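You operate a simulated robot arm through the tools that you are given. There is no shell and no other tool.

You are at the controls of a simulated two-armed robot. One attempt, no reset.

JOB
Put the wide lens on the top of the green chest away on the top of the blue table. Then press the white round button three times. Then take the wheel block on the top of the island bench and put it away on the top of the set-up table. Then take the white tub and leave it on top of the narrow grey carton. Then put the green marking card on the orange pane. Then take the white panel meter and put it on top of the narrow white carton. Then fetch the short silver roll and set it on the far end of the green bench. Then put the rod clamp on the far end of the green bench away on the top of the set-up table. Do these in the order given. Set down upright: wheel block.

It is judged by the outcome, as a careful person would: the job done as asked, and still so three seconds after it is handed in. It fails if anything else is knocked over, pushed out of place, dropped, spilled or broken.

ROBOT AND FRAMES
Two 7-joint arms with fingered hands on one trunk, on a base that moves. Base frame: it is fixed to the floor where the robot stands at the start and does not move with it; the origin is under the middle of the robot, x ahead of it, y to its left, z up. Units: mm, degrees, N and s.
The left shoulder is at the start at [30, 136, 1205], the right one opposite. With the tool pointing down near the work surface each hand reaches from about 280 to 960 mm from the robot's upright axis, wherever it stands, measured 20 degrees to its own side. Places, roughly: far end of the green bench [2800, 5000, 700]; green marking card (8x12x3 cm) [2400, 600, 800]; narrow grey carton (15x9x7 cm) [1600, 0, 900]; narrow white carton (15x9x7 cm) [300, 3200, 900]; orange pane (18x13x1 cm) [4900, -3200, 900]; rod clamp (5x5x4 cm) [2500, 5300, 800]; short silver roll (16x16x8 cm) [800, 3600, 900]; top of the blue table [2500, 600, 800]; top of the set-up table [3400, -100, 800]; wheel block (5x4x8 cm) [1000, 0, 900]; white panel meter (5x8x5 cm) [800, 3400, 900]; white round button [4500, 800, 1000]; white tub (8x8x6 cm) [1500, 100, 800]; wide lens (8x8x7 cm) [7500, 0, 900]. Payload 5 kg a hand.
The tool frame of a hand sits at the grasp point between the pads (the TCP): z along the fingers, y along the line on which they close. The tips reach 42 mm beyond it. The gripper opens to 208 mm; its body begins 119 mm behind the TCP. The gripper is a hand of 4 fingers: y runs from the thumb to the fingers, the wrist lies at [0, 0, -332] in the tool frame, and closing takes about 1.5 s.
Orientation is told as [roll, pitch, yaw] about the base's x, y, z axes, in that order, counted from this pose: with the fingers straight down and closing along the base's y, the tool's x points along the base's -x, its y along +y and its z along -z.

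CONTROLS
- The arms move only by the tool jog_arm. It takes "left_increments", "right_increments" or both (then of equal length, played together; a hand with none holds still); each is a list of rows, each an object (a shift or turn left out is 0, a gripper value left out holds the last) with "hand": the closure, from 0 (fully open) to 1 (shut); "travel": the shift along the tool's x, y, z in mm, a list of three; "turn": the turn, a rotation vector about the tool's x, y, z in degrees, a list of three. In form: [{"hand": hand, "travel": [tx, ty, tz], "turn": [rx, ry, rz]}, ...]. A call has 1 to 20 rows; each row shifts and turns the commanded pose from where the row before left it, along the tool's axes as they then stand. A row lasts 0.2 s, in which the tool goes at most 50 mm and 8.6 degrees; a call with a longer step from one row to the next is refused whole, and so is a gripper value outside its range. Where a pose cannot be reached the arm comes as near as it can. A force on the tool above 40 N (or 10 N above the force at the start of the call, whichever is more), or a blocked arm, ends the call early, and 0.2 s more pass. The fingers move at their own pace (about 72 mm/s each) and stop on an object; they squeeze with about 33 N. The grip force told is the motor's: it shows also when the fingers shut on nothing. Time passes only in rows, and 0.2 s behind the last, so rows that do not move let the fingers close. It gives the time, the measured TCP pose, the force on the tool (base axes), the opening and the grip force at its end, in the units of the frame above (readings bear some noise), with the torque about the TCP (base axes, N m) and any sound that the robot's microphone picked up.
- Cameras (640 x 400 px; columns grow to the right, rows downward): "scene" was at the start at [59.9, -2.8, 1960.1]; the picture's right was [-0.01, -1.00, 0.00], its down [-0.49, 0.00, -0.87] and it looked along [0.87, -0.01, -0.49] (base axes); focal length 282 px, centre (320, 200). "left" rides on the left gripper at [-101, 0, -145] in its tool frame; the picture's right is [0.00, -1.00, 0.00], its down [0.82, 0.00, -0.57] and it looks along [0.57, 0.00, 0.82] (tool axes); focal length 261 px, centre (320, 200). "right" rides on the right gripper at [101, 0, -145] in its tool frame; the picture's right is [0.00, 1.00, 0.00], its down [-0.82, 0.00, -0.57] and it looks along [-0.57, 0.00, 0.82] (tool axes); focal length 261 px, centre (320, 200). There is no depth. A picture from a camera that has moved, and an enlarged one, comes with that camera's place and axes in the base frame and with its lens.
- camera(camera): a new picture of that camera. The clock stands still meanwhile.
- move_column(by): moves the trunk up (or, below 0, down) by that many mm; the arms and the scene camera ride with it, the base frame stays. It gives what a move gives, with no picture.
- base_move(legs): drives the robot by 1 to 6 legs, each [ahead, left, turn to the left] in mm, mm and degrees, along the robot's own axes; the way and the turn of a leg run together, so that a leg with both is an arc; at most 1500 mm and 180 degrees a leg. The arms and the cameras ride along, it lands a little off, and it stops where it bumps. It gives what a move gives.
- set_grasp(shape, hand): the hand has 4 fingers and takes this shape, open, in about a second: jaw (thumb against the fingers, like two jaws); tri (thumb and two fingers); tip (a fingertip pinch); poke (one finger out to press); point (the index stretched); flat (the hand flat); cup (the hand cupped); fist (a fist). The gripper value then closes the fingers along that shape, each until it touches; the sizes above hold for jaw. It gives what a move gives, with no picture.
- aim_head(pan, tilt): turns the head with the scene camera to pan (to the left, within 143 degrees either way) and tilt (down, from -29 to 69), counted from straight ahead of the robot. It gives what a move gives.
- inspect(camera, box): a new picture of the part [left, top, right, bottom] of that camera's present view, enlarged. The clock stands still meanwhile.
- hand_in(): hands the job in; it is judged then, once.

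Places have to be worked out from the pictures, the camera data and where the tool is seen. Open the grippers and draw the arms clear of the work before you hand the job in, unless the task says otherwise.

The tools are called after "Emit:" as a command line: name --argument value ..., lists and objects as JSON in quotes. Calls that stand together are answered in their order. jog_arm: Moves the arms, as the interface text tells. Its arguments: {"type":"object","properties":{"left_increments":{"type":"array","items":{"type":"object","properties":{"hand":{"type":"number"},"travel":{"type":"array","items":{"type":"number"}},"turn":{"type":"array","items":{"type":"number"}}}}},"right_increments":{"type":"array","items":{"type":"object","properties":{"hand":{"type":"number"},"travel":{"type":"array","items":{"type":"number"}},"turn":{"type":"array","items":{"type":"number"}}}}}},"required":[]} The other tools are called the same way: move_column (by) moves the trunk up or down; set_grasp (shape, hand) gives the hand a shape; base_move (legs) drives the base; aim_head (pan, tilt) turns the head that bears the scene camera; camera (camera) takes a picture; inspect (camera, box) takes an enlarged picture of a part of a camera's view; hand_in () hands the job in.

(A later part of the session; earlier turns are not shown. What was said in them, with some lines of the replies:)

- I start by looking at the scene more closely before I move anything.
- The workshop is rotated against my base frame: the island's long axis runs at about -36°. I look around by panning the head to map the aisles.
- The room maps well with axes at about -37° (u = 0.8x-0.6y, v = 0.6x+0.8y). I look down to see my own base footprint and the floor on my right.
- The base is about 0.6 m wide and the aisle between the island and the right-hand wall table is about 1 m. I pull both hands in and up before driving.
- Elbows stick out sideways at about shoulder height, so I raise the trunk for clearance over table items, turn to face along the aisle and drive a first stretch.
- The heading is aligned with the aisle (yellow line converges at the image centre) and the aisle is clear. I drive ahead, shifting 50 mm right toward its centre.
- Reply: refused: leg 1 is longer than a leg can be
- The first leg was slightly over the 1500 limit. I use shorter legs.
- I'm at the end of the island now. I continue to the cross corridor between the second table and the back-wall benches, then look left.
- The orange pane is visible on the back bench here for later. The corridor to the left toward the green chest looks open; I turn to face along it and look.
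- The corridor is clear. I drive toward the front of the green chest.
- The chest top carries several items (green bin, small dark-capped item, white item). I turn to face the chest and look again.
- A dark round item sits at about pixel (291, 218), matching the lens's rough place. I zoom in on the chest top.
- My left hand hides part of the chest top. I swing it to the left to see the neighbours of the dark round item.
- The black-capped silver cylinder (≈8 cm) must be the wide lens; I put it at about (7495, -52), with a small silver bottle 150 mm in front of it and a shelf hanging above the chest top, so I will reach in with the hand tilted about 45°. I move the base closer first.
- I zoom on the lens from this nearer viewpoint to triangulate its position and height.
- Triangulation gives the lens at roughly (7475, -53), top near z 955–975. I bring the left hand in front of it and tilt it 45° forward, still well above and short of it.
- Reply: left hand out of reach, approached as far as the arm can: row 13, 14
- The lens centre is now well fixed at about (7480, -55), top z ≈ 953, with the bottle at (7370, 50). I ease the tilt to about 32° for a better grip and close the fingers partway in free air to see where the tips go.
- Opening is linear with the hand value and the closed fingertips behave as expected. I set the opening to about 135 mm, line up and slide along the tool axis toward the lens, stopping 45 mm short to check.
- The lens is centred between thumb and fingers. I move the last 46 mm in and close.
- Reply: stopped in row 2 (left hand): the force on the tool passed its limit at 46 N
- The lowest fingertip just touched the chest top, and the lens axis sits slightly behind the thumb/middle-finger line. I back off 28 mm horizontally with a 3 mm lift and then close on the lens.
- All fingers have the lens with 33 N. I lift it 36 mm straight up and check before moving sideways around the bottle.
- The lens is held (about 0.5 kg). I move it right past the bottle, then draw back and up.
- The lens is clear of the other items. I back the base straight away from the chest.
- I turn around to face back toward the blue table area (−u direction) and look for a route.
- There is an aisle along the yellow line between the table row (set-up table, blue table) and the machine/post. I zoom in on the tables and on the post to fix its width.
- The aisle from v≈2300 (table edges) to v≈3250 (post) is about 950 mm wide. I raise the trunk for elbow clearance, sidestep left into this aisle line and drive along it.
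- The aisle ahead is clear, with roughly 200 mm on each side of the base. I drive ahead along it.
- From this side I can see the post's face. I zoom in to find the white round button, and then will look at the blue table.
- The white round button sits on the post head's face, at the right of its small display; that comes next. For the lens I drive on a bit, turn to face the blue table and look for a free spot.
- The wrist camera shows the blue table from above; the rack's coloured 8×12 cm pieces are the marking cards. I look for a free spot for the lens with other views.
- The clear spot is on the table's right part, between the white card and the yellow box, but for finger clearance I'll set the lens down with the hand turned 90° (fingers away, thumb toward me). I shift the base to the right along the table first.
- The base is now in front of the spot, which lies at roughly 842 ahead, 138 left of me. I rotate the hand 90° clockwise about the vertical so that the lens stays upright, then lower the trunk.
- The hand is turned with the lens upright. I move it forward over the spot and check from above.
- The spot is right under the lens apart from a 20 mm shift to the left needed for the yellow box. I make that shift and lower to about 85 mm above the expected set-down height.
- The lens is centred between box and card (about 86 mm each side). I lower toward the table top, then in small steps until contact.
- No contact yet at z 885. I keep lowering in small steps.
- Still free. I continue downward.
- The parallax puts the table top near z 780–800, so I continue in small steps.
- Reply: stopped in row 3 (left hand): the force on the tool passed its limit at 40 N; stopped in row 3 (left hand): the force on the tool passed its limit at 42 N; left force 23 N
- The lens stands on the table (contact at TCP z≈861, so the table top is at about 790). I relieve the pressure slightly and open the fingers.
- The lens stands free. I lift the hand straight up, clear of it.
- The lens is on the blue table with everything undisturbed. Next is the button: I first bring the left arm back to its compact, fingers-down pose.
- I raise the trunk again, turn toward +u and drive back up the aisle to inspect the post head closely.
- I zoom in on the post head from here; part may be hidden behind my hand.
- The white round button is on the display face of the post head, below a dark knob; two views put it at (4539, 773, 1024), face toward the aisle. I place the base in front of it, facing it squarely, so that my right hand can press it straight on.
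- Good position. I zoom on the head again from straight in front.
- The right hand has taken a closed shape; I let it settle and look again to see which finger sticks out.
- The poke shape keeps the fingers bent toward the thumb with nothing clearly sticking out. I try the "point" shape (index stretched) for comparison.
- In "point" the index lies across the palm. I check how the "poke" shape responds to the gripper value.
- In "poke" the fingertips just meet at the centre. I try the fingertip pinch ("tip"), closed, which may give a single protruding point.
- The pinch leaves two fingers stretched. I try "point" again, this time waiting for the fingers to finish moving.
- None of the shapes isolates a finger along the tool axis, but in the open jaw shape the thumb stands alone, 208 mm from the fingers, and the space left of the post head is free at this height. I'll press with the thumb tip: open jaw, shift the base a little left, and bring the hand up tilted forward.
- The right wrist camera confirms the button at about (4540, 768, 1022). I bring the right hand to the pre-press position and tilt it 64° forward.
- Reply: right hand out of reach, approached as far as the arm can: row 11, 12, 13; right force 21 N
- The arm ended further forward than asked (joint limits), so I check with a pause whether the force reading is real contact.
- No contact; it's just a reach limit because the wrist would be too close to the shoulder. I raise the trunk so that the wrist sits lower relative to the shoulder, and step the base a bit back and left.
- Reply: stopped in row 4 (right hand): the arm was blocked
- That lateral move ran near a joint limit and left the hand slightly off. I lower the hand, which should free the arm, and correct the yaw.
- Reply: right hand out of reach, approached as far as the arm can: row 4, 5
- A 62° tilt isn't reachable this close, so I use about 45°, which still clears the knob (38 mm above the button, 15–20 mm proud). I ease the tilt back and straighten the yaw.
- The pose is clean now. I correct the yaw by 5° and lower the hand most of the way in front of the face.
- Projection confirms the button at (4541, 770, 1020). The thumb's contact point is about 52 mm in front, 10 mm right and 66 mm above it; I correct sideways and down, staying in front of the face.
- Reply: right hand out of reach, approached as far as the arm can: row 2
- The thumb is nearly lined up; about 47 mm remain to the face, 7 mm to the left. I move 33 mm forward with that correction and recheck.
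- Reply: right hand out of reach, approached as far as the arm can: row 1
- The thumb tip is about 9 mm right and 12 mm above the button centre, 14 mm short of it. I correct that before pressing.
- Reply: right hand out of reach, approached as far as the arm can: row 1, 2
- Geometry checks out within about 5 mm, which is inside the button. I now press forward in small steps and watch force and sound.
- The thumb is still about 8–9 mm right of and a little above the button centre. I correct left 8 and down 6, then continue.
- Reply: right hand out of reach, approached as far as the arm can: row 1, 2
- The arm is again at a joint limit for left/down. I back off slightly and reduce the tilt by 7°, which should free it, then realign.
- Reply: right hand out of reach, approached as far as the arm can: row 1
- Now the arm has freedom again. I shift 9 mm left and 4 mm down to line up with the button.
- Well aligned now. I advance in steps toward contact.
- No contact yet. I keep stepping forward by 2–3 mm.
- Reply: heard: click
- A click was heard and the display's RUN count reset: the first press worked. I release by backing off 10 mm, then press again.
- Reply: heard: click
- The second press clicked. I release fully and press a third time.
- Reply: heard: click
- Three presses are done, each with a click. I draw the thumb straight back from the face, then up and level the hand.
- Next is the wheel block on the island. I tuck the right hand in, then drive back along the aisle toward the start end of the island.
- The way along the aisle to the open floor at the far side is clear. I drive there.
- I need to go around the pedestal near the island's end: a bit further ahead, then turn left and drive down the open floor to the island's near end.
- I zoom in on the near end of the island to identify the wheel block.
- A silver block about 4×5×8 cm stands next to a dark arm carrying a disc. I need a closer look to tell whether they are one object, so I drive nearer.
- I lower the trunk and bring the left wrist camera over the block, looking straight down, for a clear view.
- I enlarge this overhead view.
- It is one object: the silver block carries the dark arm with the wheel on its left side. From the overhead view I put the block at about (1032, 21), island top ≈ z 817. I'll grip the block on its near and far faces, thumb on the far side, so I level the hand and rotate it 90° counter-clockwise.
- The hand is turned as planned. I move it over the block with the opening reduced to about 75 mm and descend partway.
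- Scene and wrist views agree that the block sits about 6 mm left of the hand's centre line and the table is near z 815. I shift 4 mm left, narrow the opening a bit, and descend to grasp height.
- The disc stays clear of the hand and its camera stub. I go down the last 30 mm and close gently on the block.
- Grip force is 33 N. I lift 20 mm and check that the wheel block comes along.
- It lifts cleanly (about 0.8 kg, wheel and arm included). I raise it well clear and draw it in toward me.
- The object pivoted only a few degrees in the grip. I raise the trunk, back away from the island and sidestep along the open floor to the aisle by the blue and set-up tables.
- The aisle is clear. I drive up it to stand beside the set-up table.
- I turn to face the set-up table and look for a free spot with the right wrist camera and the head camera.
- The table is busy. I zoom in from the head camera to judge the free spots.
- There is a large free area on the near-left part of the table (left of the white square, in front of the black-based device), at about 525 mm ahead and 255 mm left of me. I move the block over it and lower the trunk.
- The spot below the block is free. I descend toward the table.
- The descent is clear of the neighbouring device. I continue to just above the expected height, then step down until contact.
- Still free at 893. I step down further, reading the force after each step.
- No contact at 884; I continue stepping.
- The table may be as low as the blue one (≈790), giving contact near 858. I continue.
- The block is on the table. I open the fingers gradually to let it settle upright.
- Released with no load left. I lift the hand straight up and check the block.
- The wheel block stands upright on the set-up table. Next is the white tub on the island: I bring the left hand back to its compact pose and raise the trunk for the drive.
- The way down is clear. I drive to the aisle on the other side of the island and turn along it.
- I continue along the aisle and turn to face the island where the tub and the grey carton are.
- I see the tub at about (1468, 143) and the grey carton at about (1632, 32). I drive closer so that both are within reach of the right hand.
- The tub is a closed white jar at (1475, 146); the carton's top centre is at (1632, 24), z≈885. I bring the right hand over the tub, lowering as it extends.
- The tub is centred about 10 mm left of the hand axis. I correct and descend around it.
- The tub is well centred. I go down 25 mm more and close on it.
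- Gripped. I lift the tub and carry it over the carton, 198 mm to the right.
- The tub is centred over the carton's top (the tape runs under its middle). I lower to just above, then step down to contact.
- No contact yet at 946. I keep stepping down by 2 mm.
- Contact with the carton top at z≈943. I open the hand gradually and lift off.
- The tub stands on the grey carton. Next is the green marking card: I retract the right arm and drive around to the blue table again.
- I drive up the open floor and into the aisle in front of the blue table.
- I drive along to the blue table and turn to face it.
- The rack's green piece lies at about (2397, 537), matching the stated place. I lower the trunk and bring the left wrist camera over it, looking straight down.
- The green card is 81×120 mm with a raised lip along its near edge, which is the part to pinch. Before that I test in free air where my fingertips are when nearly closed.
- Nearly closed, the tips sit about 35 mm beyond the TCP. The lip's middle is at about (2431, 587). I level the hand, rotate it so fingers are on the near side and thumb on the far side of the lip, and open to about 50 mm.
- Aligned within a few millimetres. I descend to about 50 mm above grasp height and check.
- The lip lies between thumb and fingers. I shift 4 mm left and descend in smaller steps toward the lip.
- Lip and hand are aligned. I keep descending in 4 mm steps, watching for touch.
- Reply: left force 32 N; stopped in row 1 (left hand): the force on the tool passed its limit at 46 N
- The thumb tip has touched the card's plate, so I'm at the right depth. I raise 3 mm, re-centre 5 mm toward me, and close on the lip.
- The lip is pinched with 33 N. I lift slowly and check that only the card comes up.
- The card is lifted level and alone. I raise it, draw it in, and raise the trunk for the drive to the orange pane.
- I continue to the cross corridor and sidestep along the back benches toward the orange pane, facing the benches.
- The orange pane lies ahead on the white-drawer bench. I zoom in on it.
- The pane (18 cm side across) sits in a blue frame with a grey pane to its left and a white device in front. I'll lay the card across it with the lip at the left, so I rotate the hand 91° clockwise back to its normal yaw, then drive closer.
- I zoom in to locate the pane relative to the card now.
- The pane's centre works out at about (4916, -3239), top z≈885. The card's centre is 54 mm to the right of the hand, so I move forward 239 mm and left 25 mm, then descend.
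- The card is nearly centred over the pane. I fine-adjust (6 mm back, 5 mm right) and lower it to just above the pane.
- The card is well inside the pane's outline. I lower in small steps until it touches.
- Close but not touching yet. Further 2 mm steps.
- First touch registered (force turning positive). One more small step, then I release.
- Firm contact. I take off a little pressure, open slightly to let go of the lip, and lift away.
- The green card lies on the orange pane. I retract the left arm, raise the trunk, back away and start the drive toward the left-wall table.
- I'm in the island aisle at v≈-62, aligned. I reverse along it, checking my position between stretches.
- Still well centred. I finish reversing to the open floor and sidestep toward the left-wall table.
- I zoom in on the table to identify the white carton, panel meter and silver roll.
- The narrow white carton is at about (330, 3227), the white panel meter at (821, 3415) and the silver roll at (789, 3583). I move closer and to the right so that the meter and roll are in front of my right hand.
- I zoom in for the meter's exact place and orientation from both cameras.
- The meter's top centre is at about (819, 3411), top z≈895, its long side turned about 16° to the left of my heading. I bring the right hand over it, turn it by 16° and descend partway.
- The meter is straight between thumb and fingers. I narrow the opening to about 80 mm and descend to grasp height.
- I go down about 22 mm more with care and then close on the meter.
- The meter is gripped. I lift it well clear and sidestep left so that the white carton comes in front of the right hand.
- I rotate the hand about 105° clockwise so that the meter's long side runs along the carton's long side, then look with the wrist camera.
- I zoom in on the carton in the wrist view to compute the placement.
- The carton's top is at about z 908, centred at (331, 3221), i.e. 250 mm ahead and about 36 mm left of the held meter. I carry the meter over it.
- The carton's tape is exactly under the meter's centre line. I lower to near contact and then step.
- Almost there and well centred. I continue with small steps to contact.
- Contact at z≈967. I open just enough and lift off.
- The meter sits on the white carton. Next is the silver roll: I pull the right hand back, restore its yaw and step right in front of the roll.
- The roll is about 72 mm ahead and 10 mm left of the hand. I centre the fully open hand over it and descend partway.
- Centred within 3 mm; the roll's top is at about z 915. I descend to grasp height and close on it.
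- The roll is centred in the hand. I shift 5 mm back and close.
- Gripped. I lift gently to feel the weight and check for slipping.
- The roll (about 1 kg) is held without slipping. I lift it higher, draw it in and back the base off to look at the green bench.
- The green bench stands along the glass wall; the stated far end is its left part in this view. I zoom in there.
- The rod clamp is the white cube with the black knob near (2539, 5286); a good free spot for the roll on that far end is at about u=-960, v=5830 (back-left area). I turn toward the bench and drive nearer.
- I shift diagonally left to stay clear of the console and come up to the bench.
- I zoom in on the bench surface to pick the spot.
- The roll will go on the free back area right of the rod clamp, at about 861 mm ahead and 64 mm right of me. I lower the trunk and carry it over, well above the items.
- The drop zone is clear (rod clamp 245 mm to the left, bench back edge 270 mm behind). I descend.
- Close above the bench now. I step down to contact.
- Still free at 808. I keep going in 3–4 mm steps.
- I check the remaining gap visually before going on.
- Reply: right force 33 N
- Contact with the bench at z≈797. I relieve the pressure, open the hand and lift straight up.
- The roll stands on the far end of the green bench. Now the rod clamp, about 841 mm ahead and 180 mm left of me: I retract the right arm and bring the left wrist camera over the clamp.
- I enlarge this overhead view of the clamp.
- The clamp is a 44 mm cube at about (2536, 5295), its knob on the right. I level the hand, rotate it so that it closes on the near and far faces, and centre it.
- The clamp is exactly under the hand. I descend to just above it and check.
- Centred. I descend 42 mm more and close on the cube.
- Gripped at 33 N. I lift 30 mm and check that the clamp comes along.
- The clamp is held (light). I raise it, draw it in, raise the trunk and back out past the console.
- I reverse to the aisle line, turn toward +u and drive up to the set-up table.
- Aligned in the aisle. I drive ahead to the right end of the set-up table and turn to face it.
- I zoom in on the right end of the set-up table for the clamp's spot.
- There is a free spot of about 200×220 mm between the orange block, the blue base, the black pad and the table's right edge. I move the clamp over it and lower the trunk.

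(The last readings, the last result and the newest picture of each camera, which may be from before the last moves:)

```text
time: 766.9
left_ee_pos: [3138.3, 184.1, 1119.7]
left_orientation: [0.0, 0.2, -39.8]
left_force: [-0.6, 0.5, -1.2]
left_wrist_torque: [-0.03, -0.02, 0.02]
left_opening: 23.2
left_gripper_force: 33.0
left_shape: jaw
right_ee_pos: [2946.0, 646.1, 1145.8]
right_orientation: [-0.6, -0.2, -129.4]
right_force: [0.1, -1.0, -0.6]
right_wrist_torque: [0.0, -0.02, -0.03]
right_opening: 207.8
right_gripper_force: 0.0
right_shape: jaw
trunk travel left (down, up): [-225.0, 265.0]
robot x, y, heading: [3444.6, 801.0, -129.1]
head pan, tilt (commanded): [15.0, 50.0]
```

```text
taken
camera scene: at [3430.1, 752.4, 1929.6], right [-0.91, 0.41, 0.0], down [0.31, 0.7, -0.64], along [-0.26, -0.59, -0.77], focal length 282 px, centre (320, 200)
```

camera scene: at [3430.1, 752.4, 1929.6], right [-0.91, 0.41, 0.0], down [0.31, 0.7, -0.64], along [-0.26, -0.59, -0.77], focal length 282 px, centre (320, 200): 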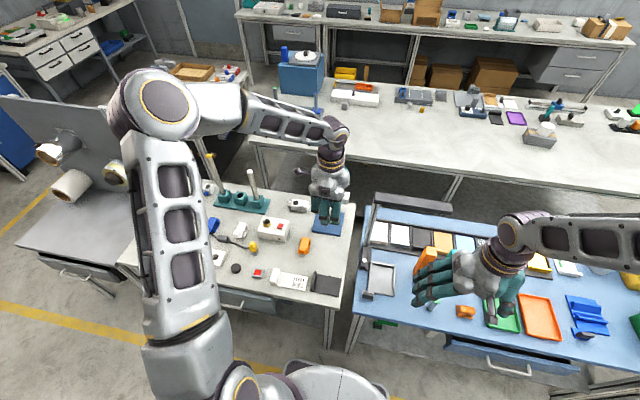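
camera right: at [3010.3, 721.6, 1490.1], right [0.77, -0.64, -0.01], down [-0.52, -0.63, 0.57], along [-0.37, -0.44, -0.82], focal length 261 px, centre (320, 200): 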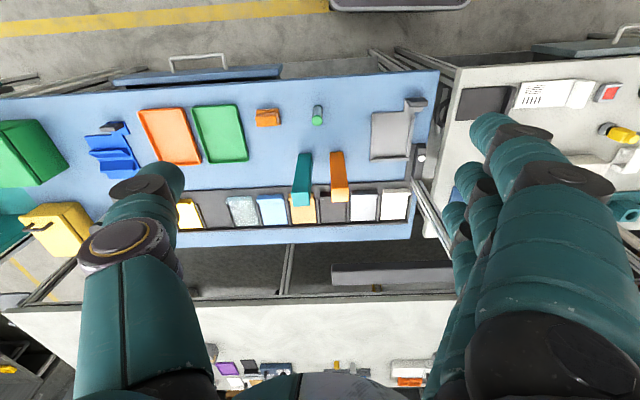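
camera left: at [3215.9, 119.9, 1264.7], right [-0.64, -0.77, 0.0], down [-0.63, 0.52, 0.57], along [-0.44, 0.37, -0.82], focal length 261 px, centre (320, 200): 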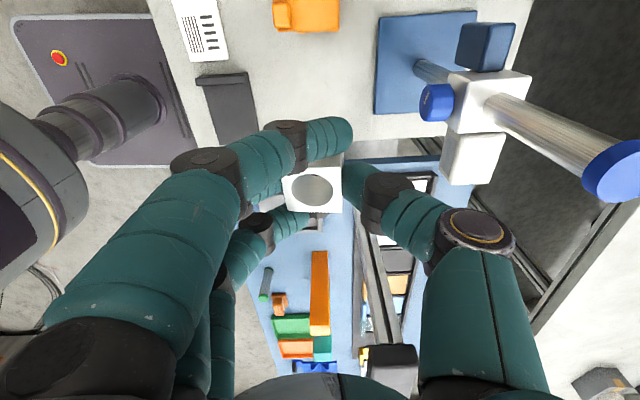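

I note the post with its clamp blocks on the blue base behind; I shift 20 mm toward me for extra clearance and descend.

Emit:
jog_arm --left_increments '[{"travel": [0, 20, 0]}, {"travel": [0, 0, 40]}, {"travel": [0, 0, 40]}, {"travel": [0, 0, 40]}, {"travel": [0, 0, 40]}, {}]'

Emit:
camera --camera "left"

Emit:
inspect --camera "scene" --box '[270, 190, 390, 265]'

```text
time: 768.3
left_ee_pos: [3149.9, 197.9, 958.2]
left_orientation: [0.0, 0.2, -39.9]
left_force: [0.0, 0.2, -0.8]
left_wrist_torque: [-0.06, 0.05, 0.0]
left_opening: 23.0
left_gripper_force: 32.6
left_shape: jaw
right_ee_pos: [2945.5, 646.7, 1145.0]
right_orientation: [-0.5, -0.1, -129.4]
right_force: [0.6, 0.3, -0.3]
right_wrist_torque: [-0.07, 0.01, 0.01]
right_opening: 207.9
right_gripper_force: 0.1
right_shape: jaw
trunk travel left (down, up): [-225.0, 265.0]
robot x, y, heading: [3442.9, 801.2, -129.3]
head pan, tilt (commanded): [15.0, 50.0]
```

```text
taken
camera left: at [3228.4, 134.7, 1103.6], right [-0.64, -0.77, 0.0], down [-0.63, 0.52, 0.57], along [-0.44, 0.37, -0.82], focal length 261 px, centre (320, 200)
```

left: 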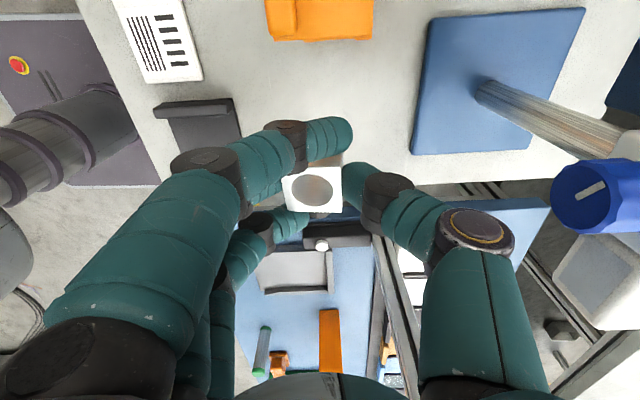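

```text
5.33 times, centred on (330, 228) of scene
camera zoom: at [3430.8, 753.7, 1929.6], right [-0.91, 0.41, 0.0], down [0.31, 0.7, -0.64], along [-0.26, -0.59, -0.77], focal length 1502 px, centre (267, 53)
```

zoom: 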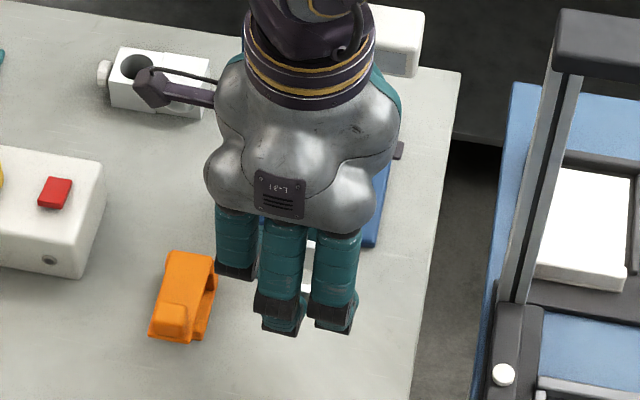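

The knob on the post is 130 mm beyond the hand axis, so there is clearance. I continue down and then step to contact.

Emit:
jog_arm --left_increments '[{"travel": [0, 0, 35]}, {"travel": [0, 0, 35]}, {"travel": [0, 0, 12]}, {}]'

Emit:
jog_arm --left_increments '[{"travel": [0, 0, 4]}, {"travel": [0, 0, 3]}, {}]'

Emit:
camera --camera "left"

```text
time: 769.3
left_ee_pos: [3151.6, 201.4, 877.1]
left_orientation: [0.1, 0.2, -39.9]
left_force: [-0.6, 0.0, -1.2]
left_wrist_torque: [-0.02, 0.02, -0.02]
left_opening: 22.9
left_gripper_force: 33.0
left_shape: jaw
right_ee_pos: [2944.9, 645.5, 1145.2]
right_orientation: [-0.4, -0.1, -129.4]
right_force: [0.3, 1.0, 0.1]
right_wrist_torque: [0.02, -0.02, 0.02]
right_opening: 207.8
right_gripper_force: 0.1
right_shape: jaw
trunk travel left (down, up): [-225.0, 265.0]
robot x, y, heading: [3445.1, 801.2, -129.3]
head pan, tilt (commanded): [15.0, 50.0]
```

```text
time: 770.1
left_ee_pos: [3151.5, 199.0, 871.2]
left_orientation: [0.1, 0.2, -40.0]
left_force: [0.3, 0.2, -1.7]
left_wrist_torque: [0.0, 0.01, -0.01]
left_opening: 22.8
left_gripper_force: 33.2
left_shape: jaw
right_ee_pos: [2944.8, 645.0, 1144.9]
right_orientation: [-0.5, 0.0, -129.3]
right_force: [0.3, 0.8, 0.5]
right_wrist_torque: [0.01, 0.02, 0.01]
right_opening: 208.0
right_gripper_force: 0.0
right_shape: jaw
trunk travel left (down, up): [-225.0, 265.0]
robot x, y, heading: [3445.3, 798.5, -129.4]
head pan, tilt (commanded): [15.0, 50.0]
```

```text
taken
camera left: at [3228.9, 136.3, 1015.2], right [-0.64, -0.77, 0.0], down [-0.63, 0.52, 0.57], along [-0.44, 0.37, -0.82], focal length 261 px, centre (320, 200)
```

left: 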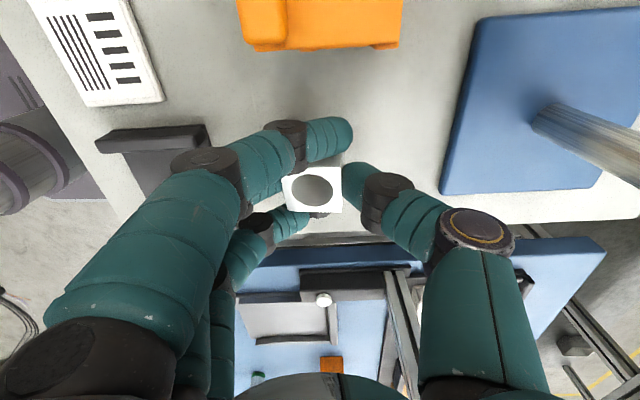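

The spot leaves over 40 mm to the table's right edge even for the knob. I step down further.

Emit:
jog_arm --left_increments '[{"travel": [0, 0, 4]}, {}]'

Emit:
jog_arm --left_increments '[{"travel": [0, 0, 3]}, {}]'

Emit:
jog_arm --left_increments '[{"travel": [0, 0, 3]}, {}]'

```text
time: 770.7
left_ee_pos: [3151.8, 200.7, 866.8]
left_orientation: [0.0, 0.2, -39.9]
left_force: [0.8, -0.1, -1.3]
left_wrist_torque: [-0.01, -0.01, -0.03]
left_opening: 23.0
left_gripper_force: 33.2
left_shape: jaw
right_ee_pos: [2946.0, 644.7, 1146.2]
right_orientation: [-0.5, -0.1, -129.4]
right_force: [1.0, -0.5, 0.1]
right_wrist_torque: [-0.03, 0.04, -0.01]
right_opening: 207.8
right_gripper_force: 0.0
right_shape: jaw
trunk travel left (down, up): [-225.0, 265.0]
robot x, y, heading: [3444.1, 801.7, -129.2]
head pan, tilt (commanded): [15.0, 50.0]
```

```text
time: 771.3
left_ee_pos: [3151.6, 200.3, 862.5]
left_orientation: [0.1, 0.2, -40.0]
left_force: [0.2, 0.1, -1.1]
left_wrist_torque: [-0.01, -0.03, 0.0]
left_opening: 22.9
left_gripper_force: 33.0
left_shape: jaw
right_ee_pos: [2945.9, 645.7, 1145.8]
right_orientation: [-0.5, -0.1, -129.4]
right_force: [-0.3, -0.1, 0.5]
right_wrist_torque: [-0.01, 0.0, 0.01]
right_opening: 207.8
right_gripper_force: 0.1
right_shape: jaw
trunk travel left (down, up): [-225.0, 265.0]
robot x, y, heading: [3444.0, 799.9, -129.3]
head pan, tilt (commanded): [15.0, 50.0]
```

```text
time: 771.9
left_ee_pos: [3150.8, 199.6, 860.5]
left_orientation: [0.1, 0.2, -39.9]
left_force: [0.5, -0.8, 3.4]
left_wrist_torque: [0.11, 0.01, -0.03]
left_opening: 22.8
left_gripper_force: 32.7
left_shape: jaw
right_ee_pos: [2945.2, 644.1, 1145.5]
right_orientation: [-0.5, -0.2, -129.4]
right_force: [-0.4, -0.5, 0.0]
right_wrist_torque: [0.0, 0.0, -0.03]
right_opening: 207.8
right_gripper_force: 0.0
right_shape: jaw
trunk travel left (down, up): [-225.0, 265.0]
robot x, y, heading: [3442.5, 804.3, -129.2]
head pan, tilt (commanded): [15.0, 50.0]
```

Contact begins at z≈860. One or two small steps more to seat it.

Emit:
jog_arm --left_increments '[{"travel": [0, 0, 1.5]}, {}]'

Emit:
jog_arm --left_increments '[{"travel": [0, 0, 1.5]}, {}]'

```text
time: 772.5
left_ee_pos: [3149.6, 199.4, 860.2]
left_orientation: [0.0, 0.2, -39.9]
left_force: [1.0, -1.5, 8.9]
left_wrist_torque: [0.3, -0.05, -0.01]
left_opening: 23.2
left_gripper_force: 33.5
left_shape: jaw
right_ee_pos: [2945.5, 645.8, 1145.0]
right_orientation: [-0.4, -0.1, -129.5]
right_force: [-0.2, 0.9, 1.2]
right_wrist_torque: [-0.03, 0.01, 0.01]
right_opening: 207.6
right_gripper_force: 0.1
right_shape: jaw
trunk travel left (down, up): [-225.0, 265.0]
robot x, y, heading: [3443.7, 801.5, -129.4]
head pan, tilt (commanded): [15.0, 50.0]
```

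```text
time: 773.1
left_ee_pos: [3151.7, 200.2, 857.8]
left_orientation: [0.0, 0.1, -39.8]
left_force: [2.6, -3.0, 18.4]
left_wrist_torque: [0.4, -0.11, -0.14]
left_opening: 24.0
left_gripper_force: 33.3
left_shape: jaw
right_ee_pos: [2945.6, 646.2, 1146.2]
right_orientation: [-0.6, -0.1, -129.4]
right_force: [0.6, 0.7, 0.1]
right_wrist_torque: [0.01, 0.0, 0.03]
right_opening: 208.0
right_gripper_force: 0.2
right_shape: jaw
trunk travel left (down, up): [-225.0, 265.0]
robot x, y, heading: [3441.5, 802.1, -129.0]
head pan, tilt (commanded): [15.0, 50.0]
```

Seated with 18 N. I open the hand gradually and lift away.

Emit:
jog_arm --left_increments '[{"travel": [0, 0, -1]}, {"hand": 0.77}, {"hand": 0.72}, {"hand": 0.66}, {"hand": 0.6}, {}, {}, {}]'

Emit:
camera --camera "left"

Emit:
jog_arm --left_increments '[{"travel": [0, 0, -10]}, {"travel": [0, 0, -30]}, {"travel": [0, 0, -45]}, {"travel": [0, 0, -45]}, {"travel": [0, 0, -45]}, {"travel": [0, 0, -45]}, {"travel": [0, 0, -45]}]'

Emit:
camera --camera "left"

Emit:
inspect --camera "scene" --box '[270, 200, 390, 275]'

```text
time: 774.9
left_ee_pos: [3150.5, 200.1, 858.6]
left_orientation: [0.0, 0.2, -39.9]
left_force: [0.6, 0.1, -1.0]
left_wrist_torque: [0.0, -0.03, -0.02]
left_opening: 82.4
left_gripper_force: 0.0
left_shape: jaw
right_ee_pos: [2945.2, 644.7, 1147.0]
right_orientation: [-0.5, 0.0, -129.4]
right_force: [-0.9, -0.1, -0.6]
right_wrist_torque: [-0.01, 0.01, -0.01]
right_opening: 207.8
right_gripper_force: 0.1
right_shape: jaw
trunk travel left (down, up): [-225.0, 265.0]
robot x, y, heading: [3443.4, 803.6, -129.1]
head pan, tilt (commanded): [15.0, 50.0]
```

```text
taken
camera left: at [3228.4, 136.3, 1003.0], right [-0.64, -0.77, 0.0], down [-0.63, 0.52, 0.57], along [-0.44, 0.37, -0.82], focal length 261 px, centre (320, 200)
```

left: 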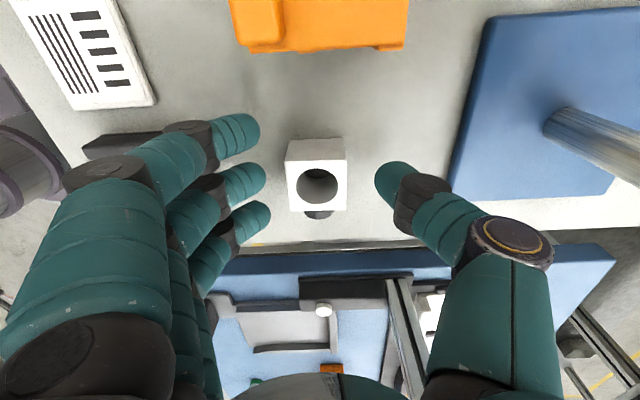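

```text
time: 776.5
left_ee_pos: [3154.7, 203.0, 1125.6]
left_orientation: [0.1, 0.2, -39.8]
left_force: [0.5, 1.0, -0.9]
left_wrist_torque: [-0.1, 0.03, 0.02]
left_opening: 82.8
left_gripper_force: 0.0
left_shape: jaw
right_ee_pos: [2945.6, 646.8, 1145.7]
right_orientation: [-0.5, -0.2, -129.3]
right_force: [0.8, 1.2, -0.1]
right_wrist_torque: [-0.1, 0.05, 0.0]
right_opening: 207.7
right_gripper_force: 0.0
right_shape: jaw
trunk travel left (down, up): [-225.0, 265.0]
robot x, y, heading: [3443.4, 801.6, -129.0]
head pan, tilt (commanded): [15.0, 50.0]
```

```text
taken
camera left: at [3231.5, 138.6, 1270.4], right [-0.64, -0.77, 0.0], down [-0.63, 0.52, 0.57], along [-0.44, 0.37, -0.82], focal length 261 px, centre (320, 200)
```

left: 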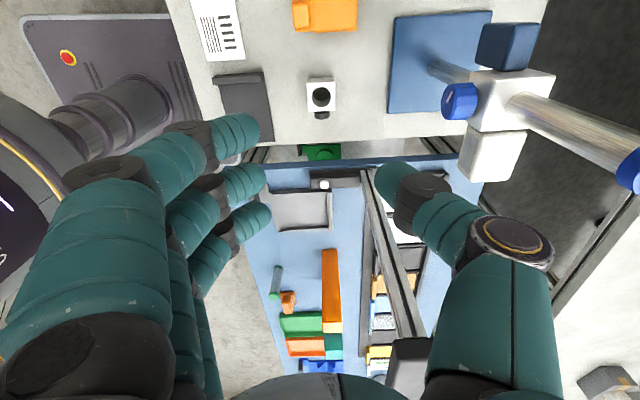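

```text
5.33 times, centred on (330, 238) of scene
camera zoom: at [3431.0, 754.1, 1929.5], right [-0.91, 0.41, 0.0], down [0.31, 0.7, -0.64], along [-0.26, -0.59, -0.77], focal length 1502 px, centre (267, 0)
```

zoom: 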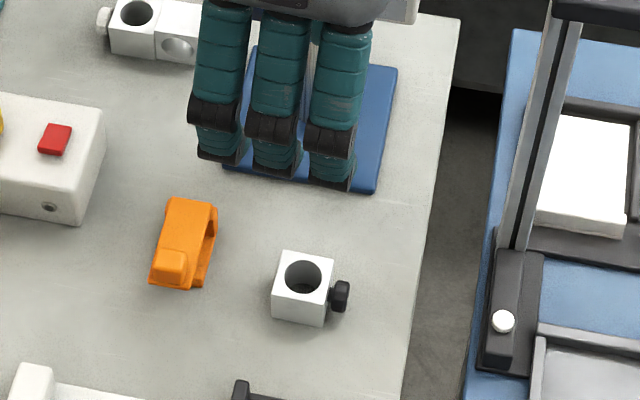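

The rod clamp stands on the set-up table. I open both hands, pull the left arm back, raise the trunk and back away, then check everything in view.

Emit:
jog_arm --left_increments '[{"travel": [0, 45, -10], "hand": 0.0}, {"travel": [0, 45, -10]}, {"travel": [0, 45, -10]}, {"travel": [0, 45, -10]}, {}]'

Emit:
move_column --by 200

Emit:
base_move --legs '[[-120, 0, 2.2]]'

Emit:
aim_head --pan 30 --tilt 42

Emit:
camera --camera "scene"

Emit:
aim_head --pan -30 --tilt 38

Emit:
camera --camera "scene"

```text
time: 777.7
left_ee_pos: [3268.4, 337.7, 1162.0]
left_orientation: [0.1, 0.3, -39.9]
left_force: [-0.6, -1.6, -0.7]
left_wrist_torque: [0.16, -0.09, 0.03]
left_opening: 208.0
left_gripper_force: 0.1
left_shape: jaw
right_ee_pos: [2944.3, 642.9, 1144.6]
right_orientation: [-0.4, 0.0, -129.4]
right_force: [-0.2, -0.8, 0.0]
right_wrist_torque: [0.11, -0.08, -0.01]
right_opening: 207.8
right_gripper_force: 0.1
right_shape: jaw
trunk travel left (down, up): [-225.0, 265.0]
robot x, y, heading: [3445.0, 802.6, -129.1]
head pan, tilt (commanded): [15.0, 50.0]
```

```text
time: 779.8
left_ee_pos: [3268.9, 338.5, 1363.9]
left_orientation: [0.1, 0.2, -39.8]
left_force: [0.1, -0.6, 0.7]
left_wrist_torque: [0.0, 0.02, -0.01]
left_opening: 207.7
left_gripper_force: 0.1
left_shape: jaw
right_ee_pos: [2944.8, 645.8, 1344.5]
right_orientation: [-0.5, -0.1, -129.3]
right_force: [-1.0, -0.3, -0.1]
right_wrist_torque: [0.0, -0.01, 0.01]
right_opening: 207.9
right_gripper_force: 0.0
right_shape: jaw
trunk travel left (down, up): [-425.0, 65.0]
robot x, y, heading: [3440.6, 800.9, -129.2]
head pan, tilt (commanded): [15.0, 50.0]
```

```text
time: 781.1
left_ee_pos: [3357.8, 422.6, 1362.2]
left_orientation: [0.0, 0.1, -37.7]
left_force: [0.0, 0.5, -0.2]
left_wrist_torque: [-0.03, 0.03, 0.01]
left_opening: 208.0
left_gripper_force: 0.1
left_shape: jaw
right_ee_pos: [3023.3, 716.6, 1345.5]
right_orientation: [-0.5, -0.1, -127.2]
right_force: [-0.2, 0.0, -0.5]
right_wrist_torque: [0.0, -0.01, 0.01]
right_opening: 207.7
right_gripper_force: 0.0
right_shape: jaw
trunk travel left (down, up): [-425.0, 65.0]
robot x, y, heading: [3514.1, 893.0, -127.1]
head pan, tilt (commanded): [15.0, 50.0]
```

```text
time: 781.8
left_ee_pos: [3358.6, 423.8, 1363.9]
left_orientation: [0.0, 0.3, -37.6]
left_force: [0.3, -0.1, 0.3]
left_wrist_torque: [-0.04, 0.01, 0.0]
left_opening: 207.7
left_gripper_force: 0.0
left_shape: jaw
right_ee_pos: [3023.4, 717.6, 1346.8]
right_orientation: [-0.5, -0.1, -127.1]
right_force: [-0.4, -0.4, -0.2]
right_wrist_torque: [0.01, 0.04, 0.0]
right_opening: 207.7
right_gripper_force: 0.1
right_shape: jaw
trunk travel left (down, up): [-425.0, 65.0]
robot x, y, heading: [3512.4, 891.0, -126.8]
head pan, tilt (commanded): [30.0, 42.0]
```

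```text
taken
camera scene: at [3522.4, 832.1, 2140.7], right [-0.99, 0.12, 0.0], down [0.08, 0.66, -0.74], along [-0.09, -0.74, -0.67], focal length 282 px, centre (320, 200)
```

scene: 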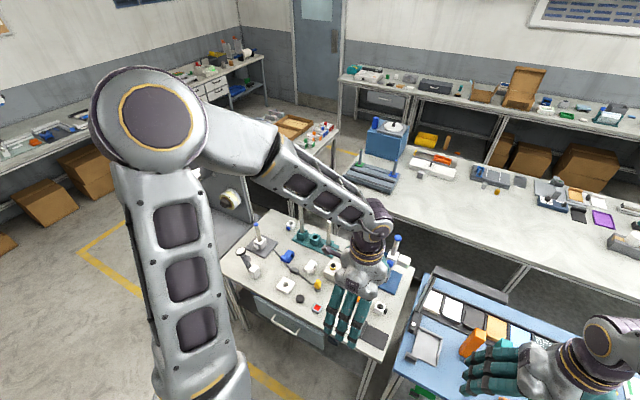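

```text
time: 783.1
left_ee_pos: [3356.4, 422.4, 1362.6]
left_orientation: [0.0, 0.1, -37.6]
left_force: [0.9, -0.5, 0.0]
left_wrist_torque: [0.01, -0.02, -0.02]
left_opening: 207.9
left_gripper_force: 0.0
left_shape: jaw
right_ee_pos: [3022.1, 716.3, 1345.2]
right_orientation: [-0.5, -0.1, -127.1]
right_force: [-0.2, 0.5, 0.4]
right_wrist_torque: [0.03, 0.0, -0.01]
right_opening: 207.9
right_gripper_force: 0.0
right_shape: jaw
trunk travel left (down, up): [-425.0, 65.0]
robot x, y, heading: [3512.4, 897.2, -127.1]
head pan, tilt (commanded): [-30.0, 38.0]
```

```text
taken
camera scene: at [3452.3, 879.9, 2146.6], right [-0.39, 0.92, 0.0], down [0.57, 0.24, -0.79], along [-0.72, -0.31, -0.62], focal length 282 px, centre (320, 200)
```

scene: 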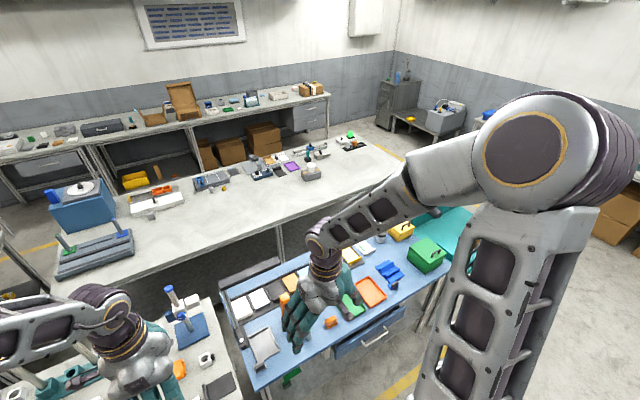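

I zoom in to verify the wheel block, the lens, and the tub on its carton from here.

Emit:
inspect --camera "scene" --box '[290, 140, 450, 240]'

Emit:
aim_head --pan 40 --tilt 48

Emit:
inspect --camera "scene" --box '[220, 160, 440, 297]'

```text
4.00 times, centred on (370, 190) of scene
camera zoom: at [3452.3, 879.9, 2146.6], right [-0.39, 0.92, 0.0], down [0.57, 0.24, -0.79], along [-0.72, -0.31, -0.62], focal length 1126 px, centre (120, 240)
```

zoom: 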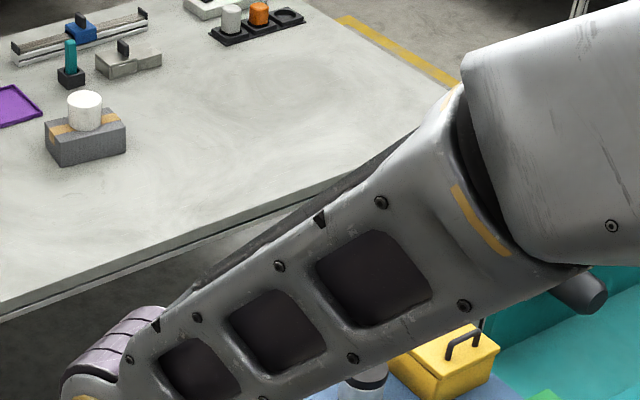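

```text
time: 784.5
left_ee_pos: [3358.3, 421.9, 1363.7]
left_orientation: [0.1, 0.3, -37.8]
left_force: [0.3, 0.5, 0.5]
left_wrist_torque: [-0.01, 0.02, -0.01]
left_opening: 207.6
left_gripper_force: 0.1
left_shape: jaw
right_ee_pos: [3022.1, 716.7, 1344.9]
right_orientation: [-0.5, -0.1, -127.2]
right_force: [0.4, 0.1, 0.3]
right_wrist_torque: [-0.04, 0.03, 0.04]
right_opening: 207.8
right_gripper_force: 0.0
right_shape: jaw
trunk travel left (down, up): [-425.0, 65.0]
robot x, y, heading: [3513.3, 892.3, -127.1]
head pan, tilt (commanded): [40.0, 48.0]
```

```text
2.91 times, centred on (330, 228) of scene
camera zoom: at [3536.0, 835.4, 2132.2], right [-1.0, -0.05, 0.0], down [-0.04, 0.74, -0.67], along [0.03, -0.67, -0.74], focal length 819 px, centre (291, 117)
```

zoom: 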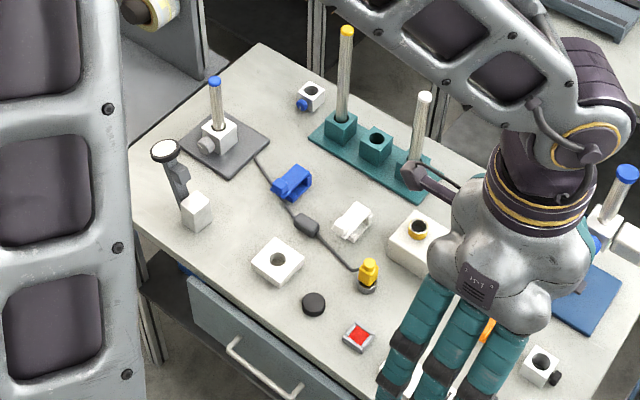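

All items check out: lens on the blue table, three button clicks heard, wheel block upright and rod clamp on the set-up table, tub on the grey carton, card on the orange pane, meter on the white carton, roll on the far end of the green bench. Both hands are open and clear, so I hand the job in.

Emit:
hand_in

```text
The job is handed in.
```

I did all eight steps in the order you gave and handed the job in; I don't have the judge's result.

| # | Step | Result |
|---|------|--------|
| 1 | Wide lens to the blue table | Standing between the white card and the yellow box. |
| 2 | White round button, three presses | Three separate clicks were heard, with a full release between presses. |
| 3 | Wheel block to the set-up table | Standing upright on the near-left part of the table; still upright when I checked before handing in. |
| 4 | White tub onto the narrow grey carton | Sitting on top; still there when I checked before handing in. |
| 5 | Green marking card onto the orange pane | Lying on the pane, inside its edges. |
| 6 | White panel meter onto the narrow white carton | Sitting near the centre of the top. |
| 7 | Short silver roll to the far end of the green bench | Standing on the free area behind the posts. |
| 8 | Rod clamp to the set-up table | Standing near the right end of the table. |

- **Wheel block:** I took the silver block together with its dark arm and wheel as one object, because they lifted as a single piece.
- **Green card:** I took the green piece from the coloured-card rack on the blue table, which was the closest match to the stated size and place.
- **Not re-checked at the end:** I checked steps 5, 6 and 7 with a picture right after placing each item, but did not go back to them before handing in. My last look at the lens was also partly blocked by an arm.

I saw nothing knocked over or pushed out of place. Both hands were open and clear of the work when I handed in.
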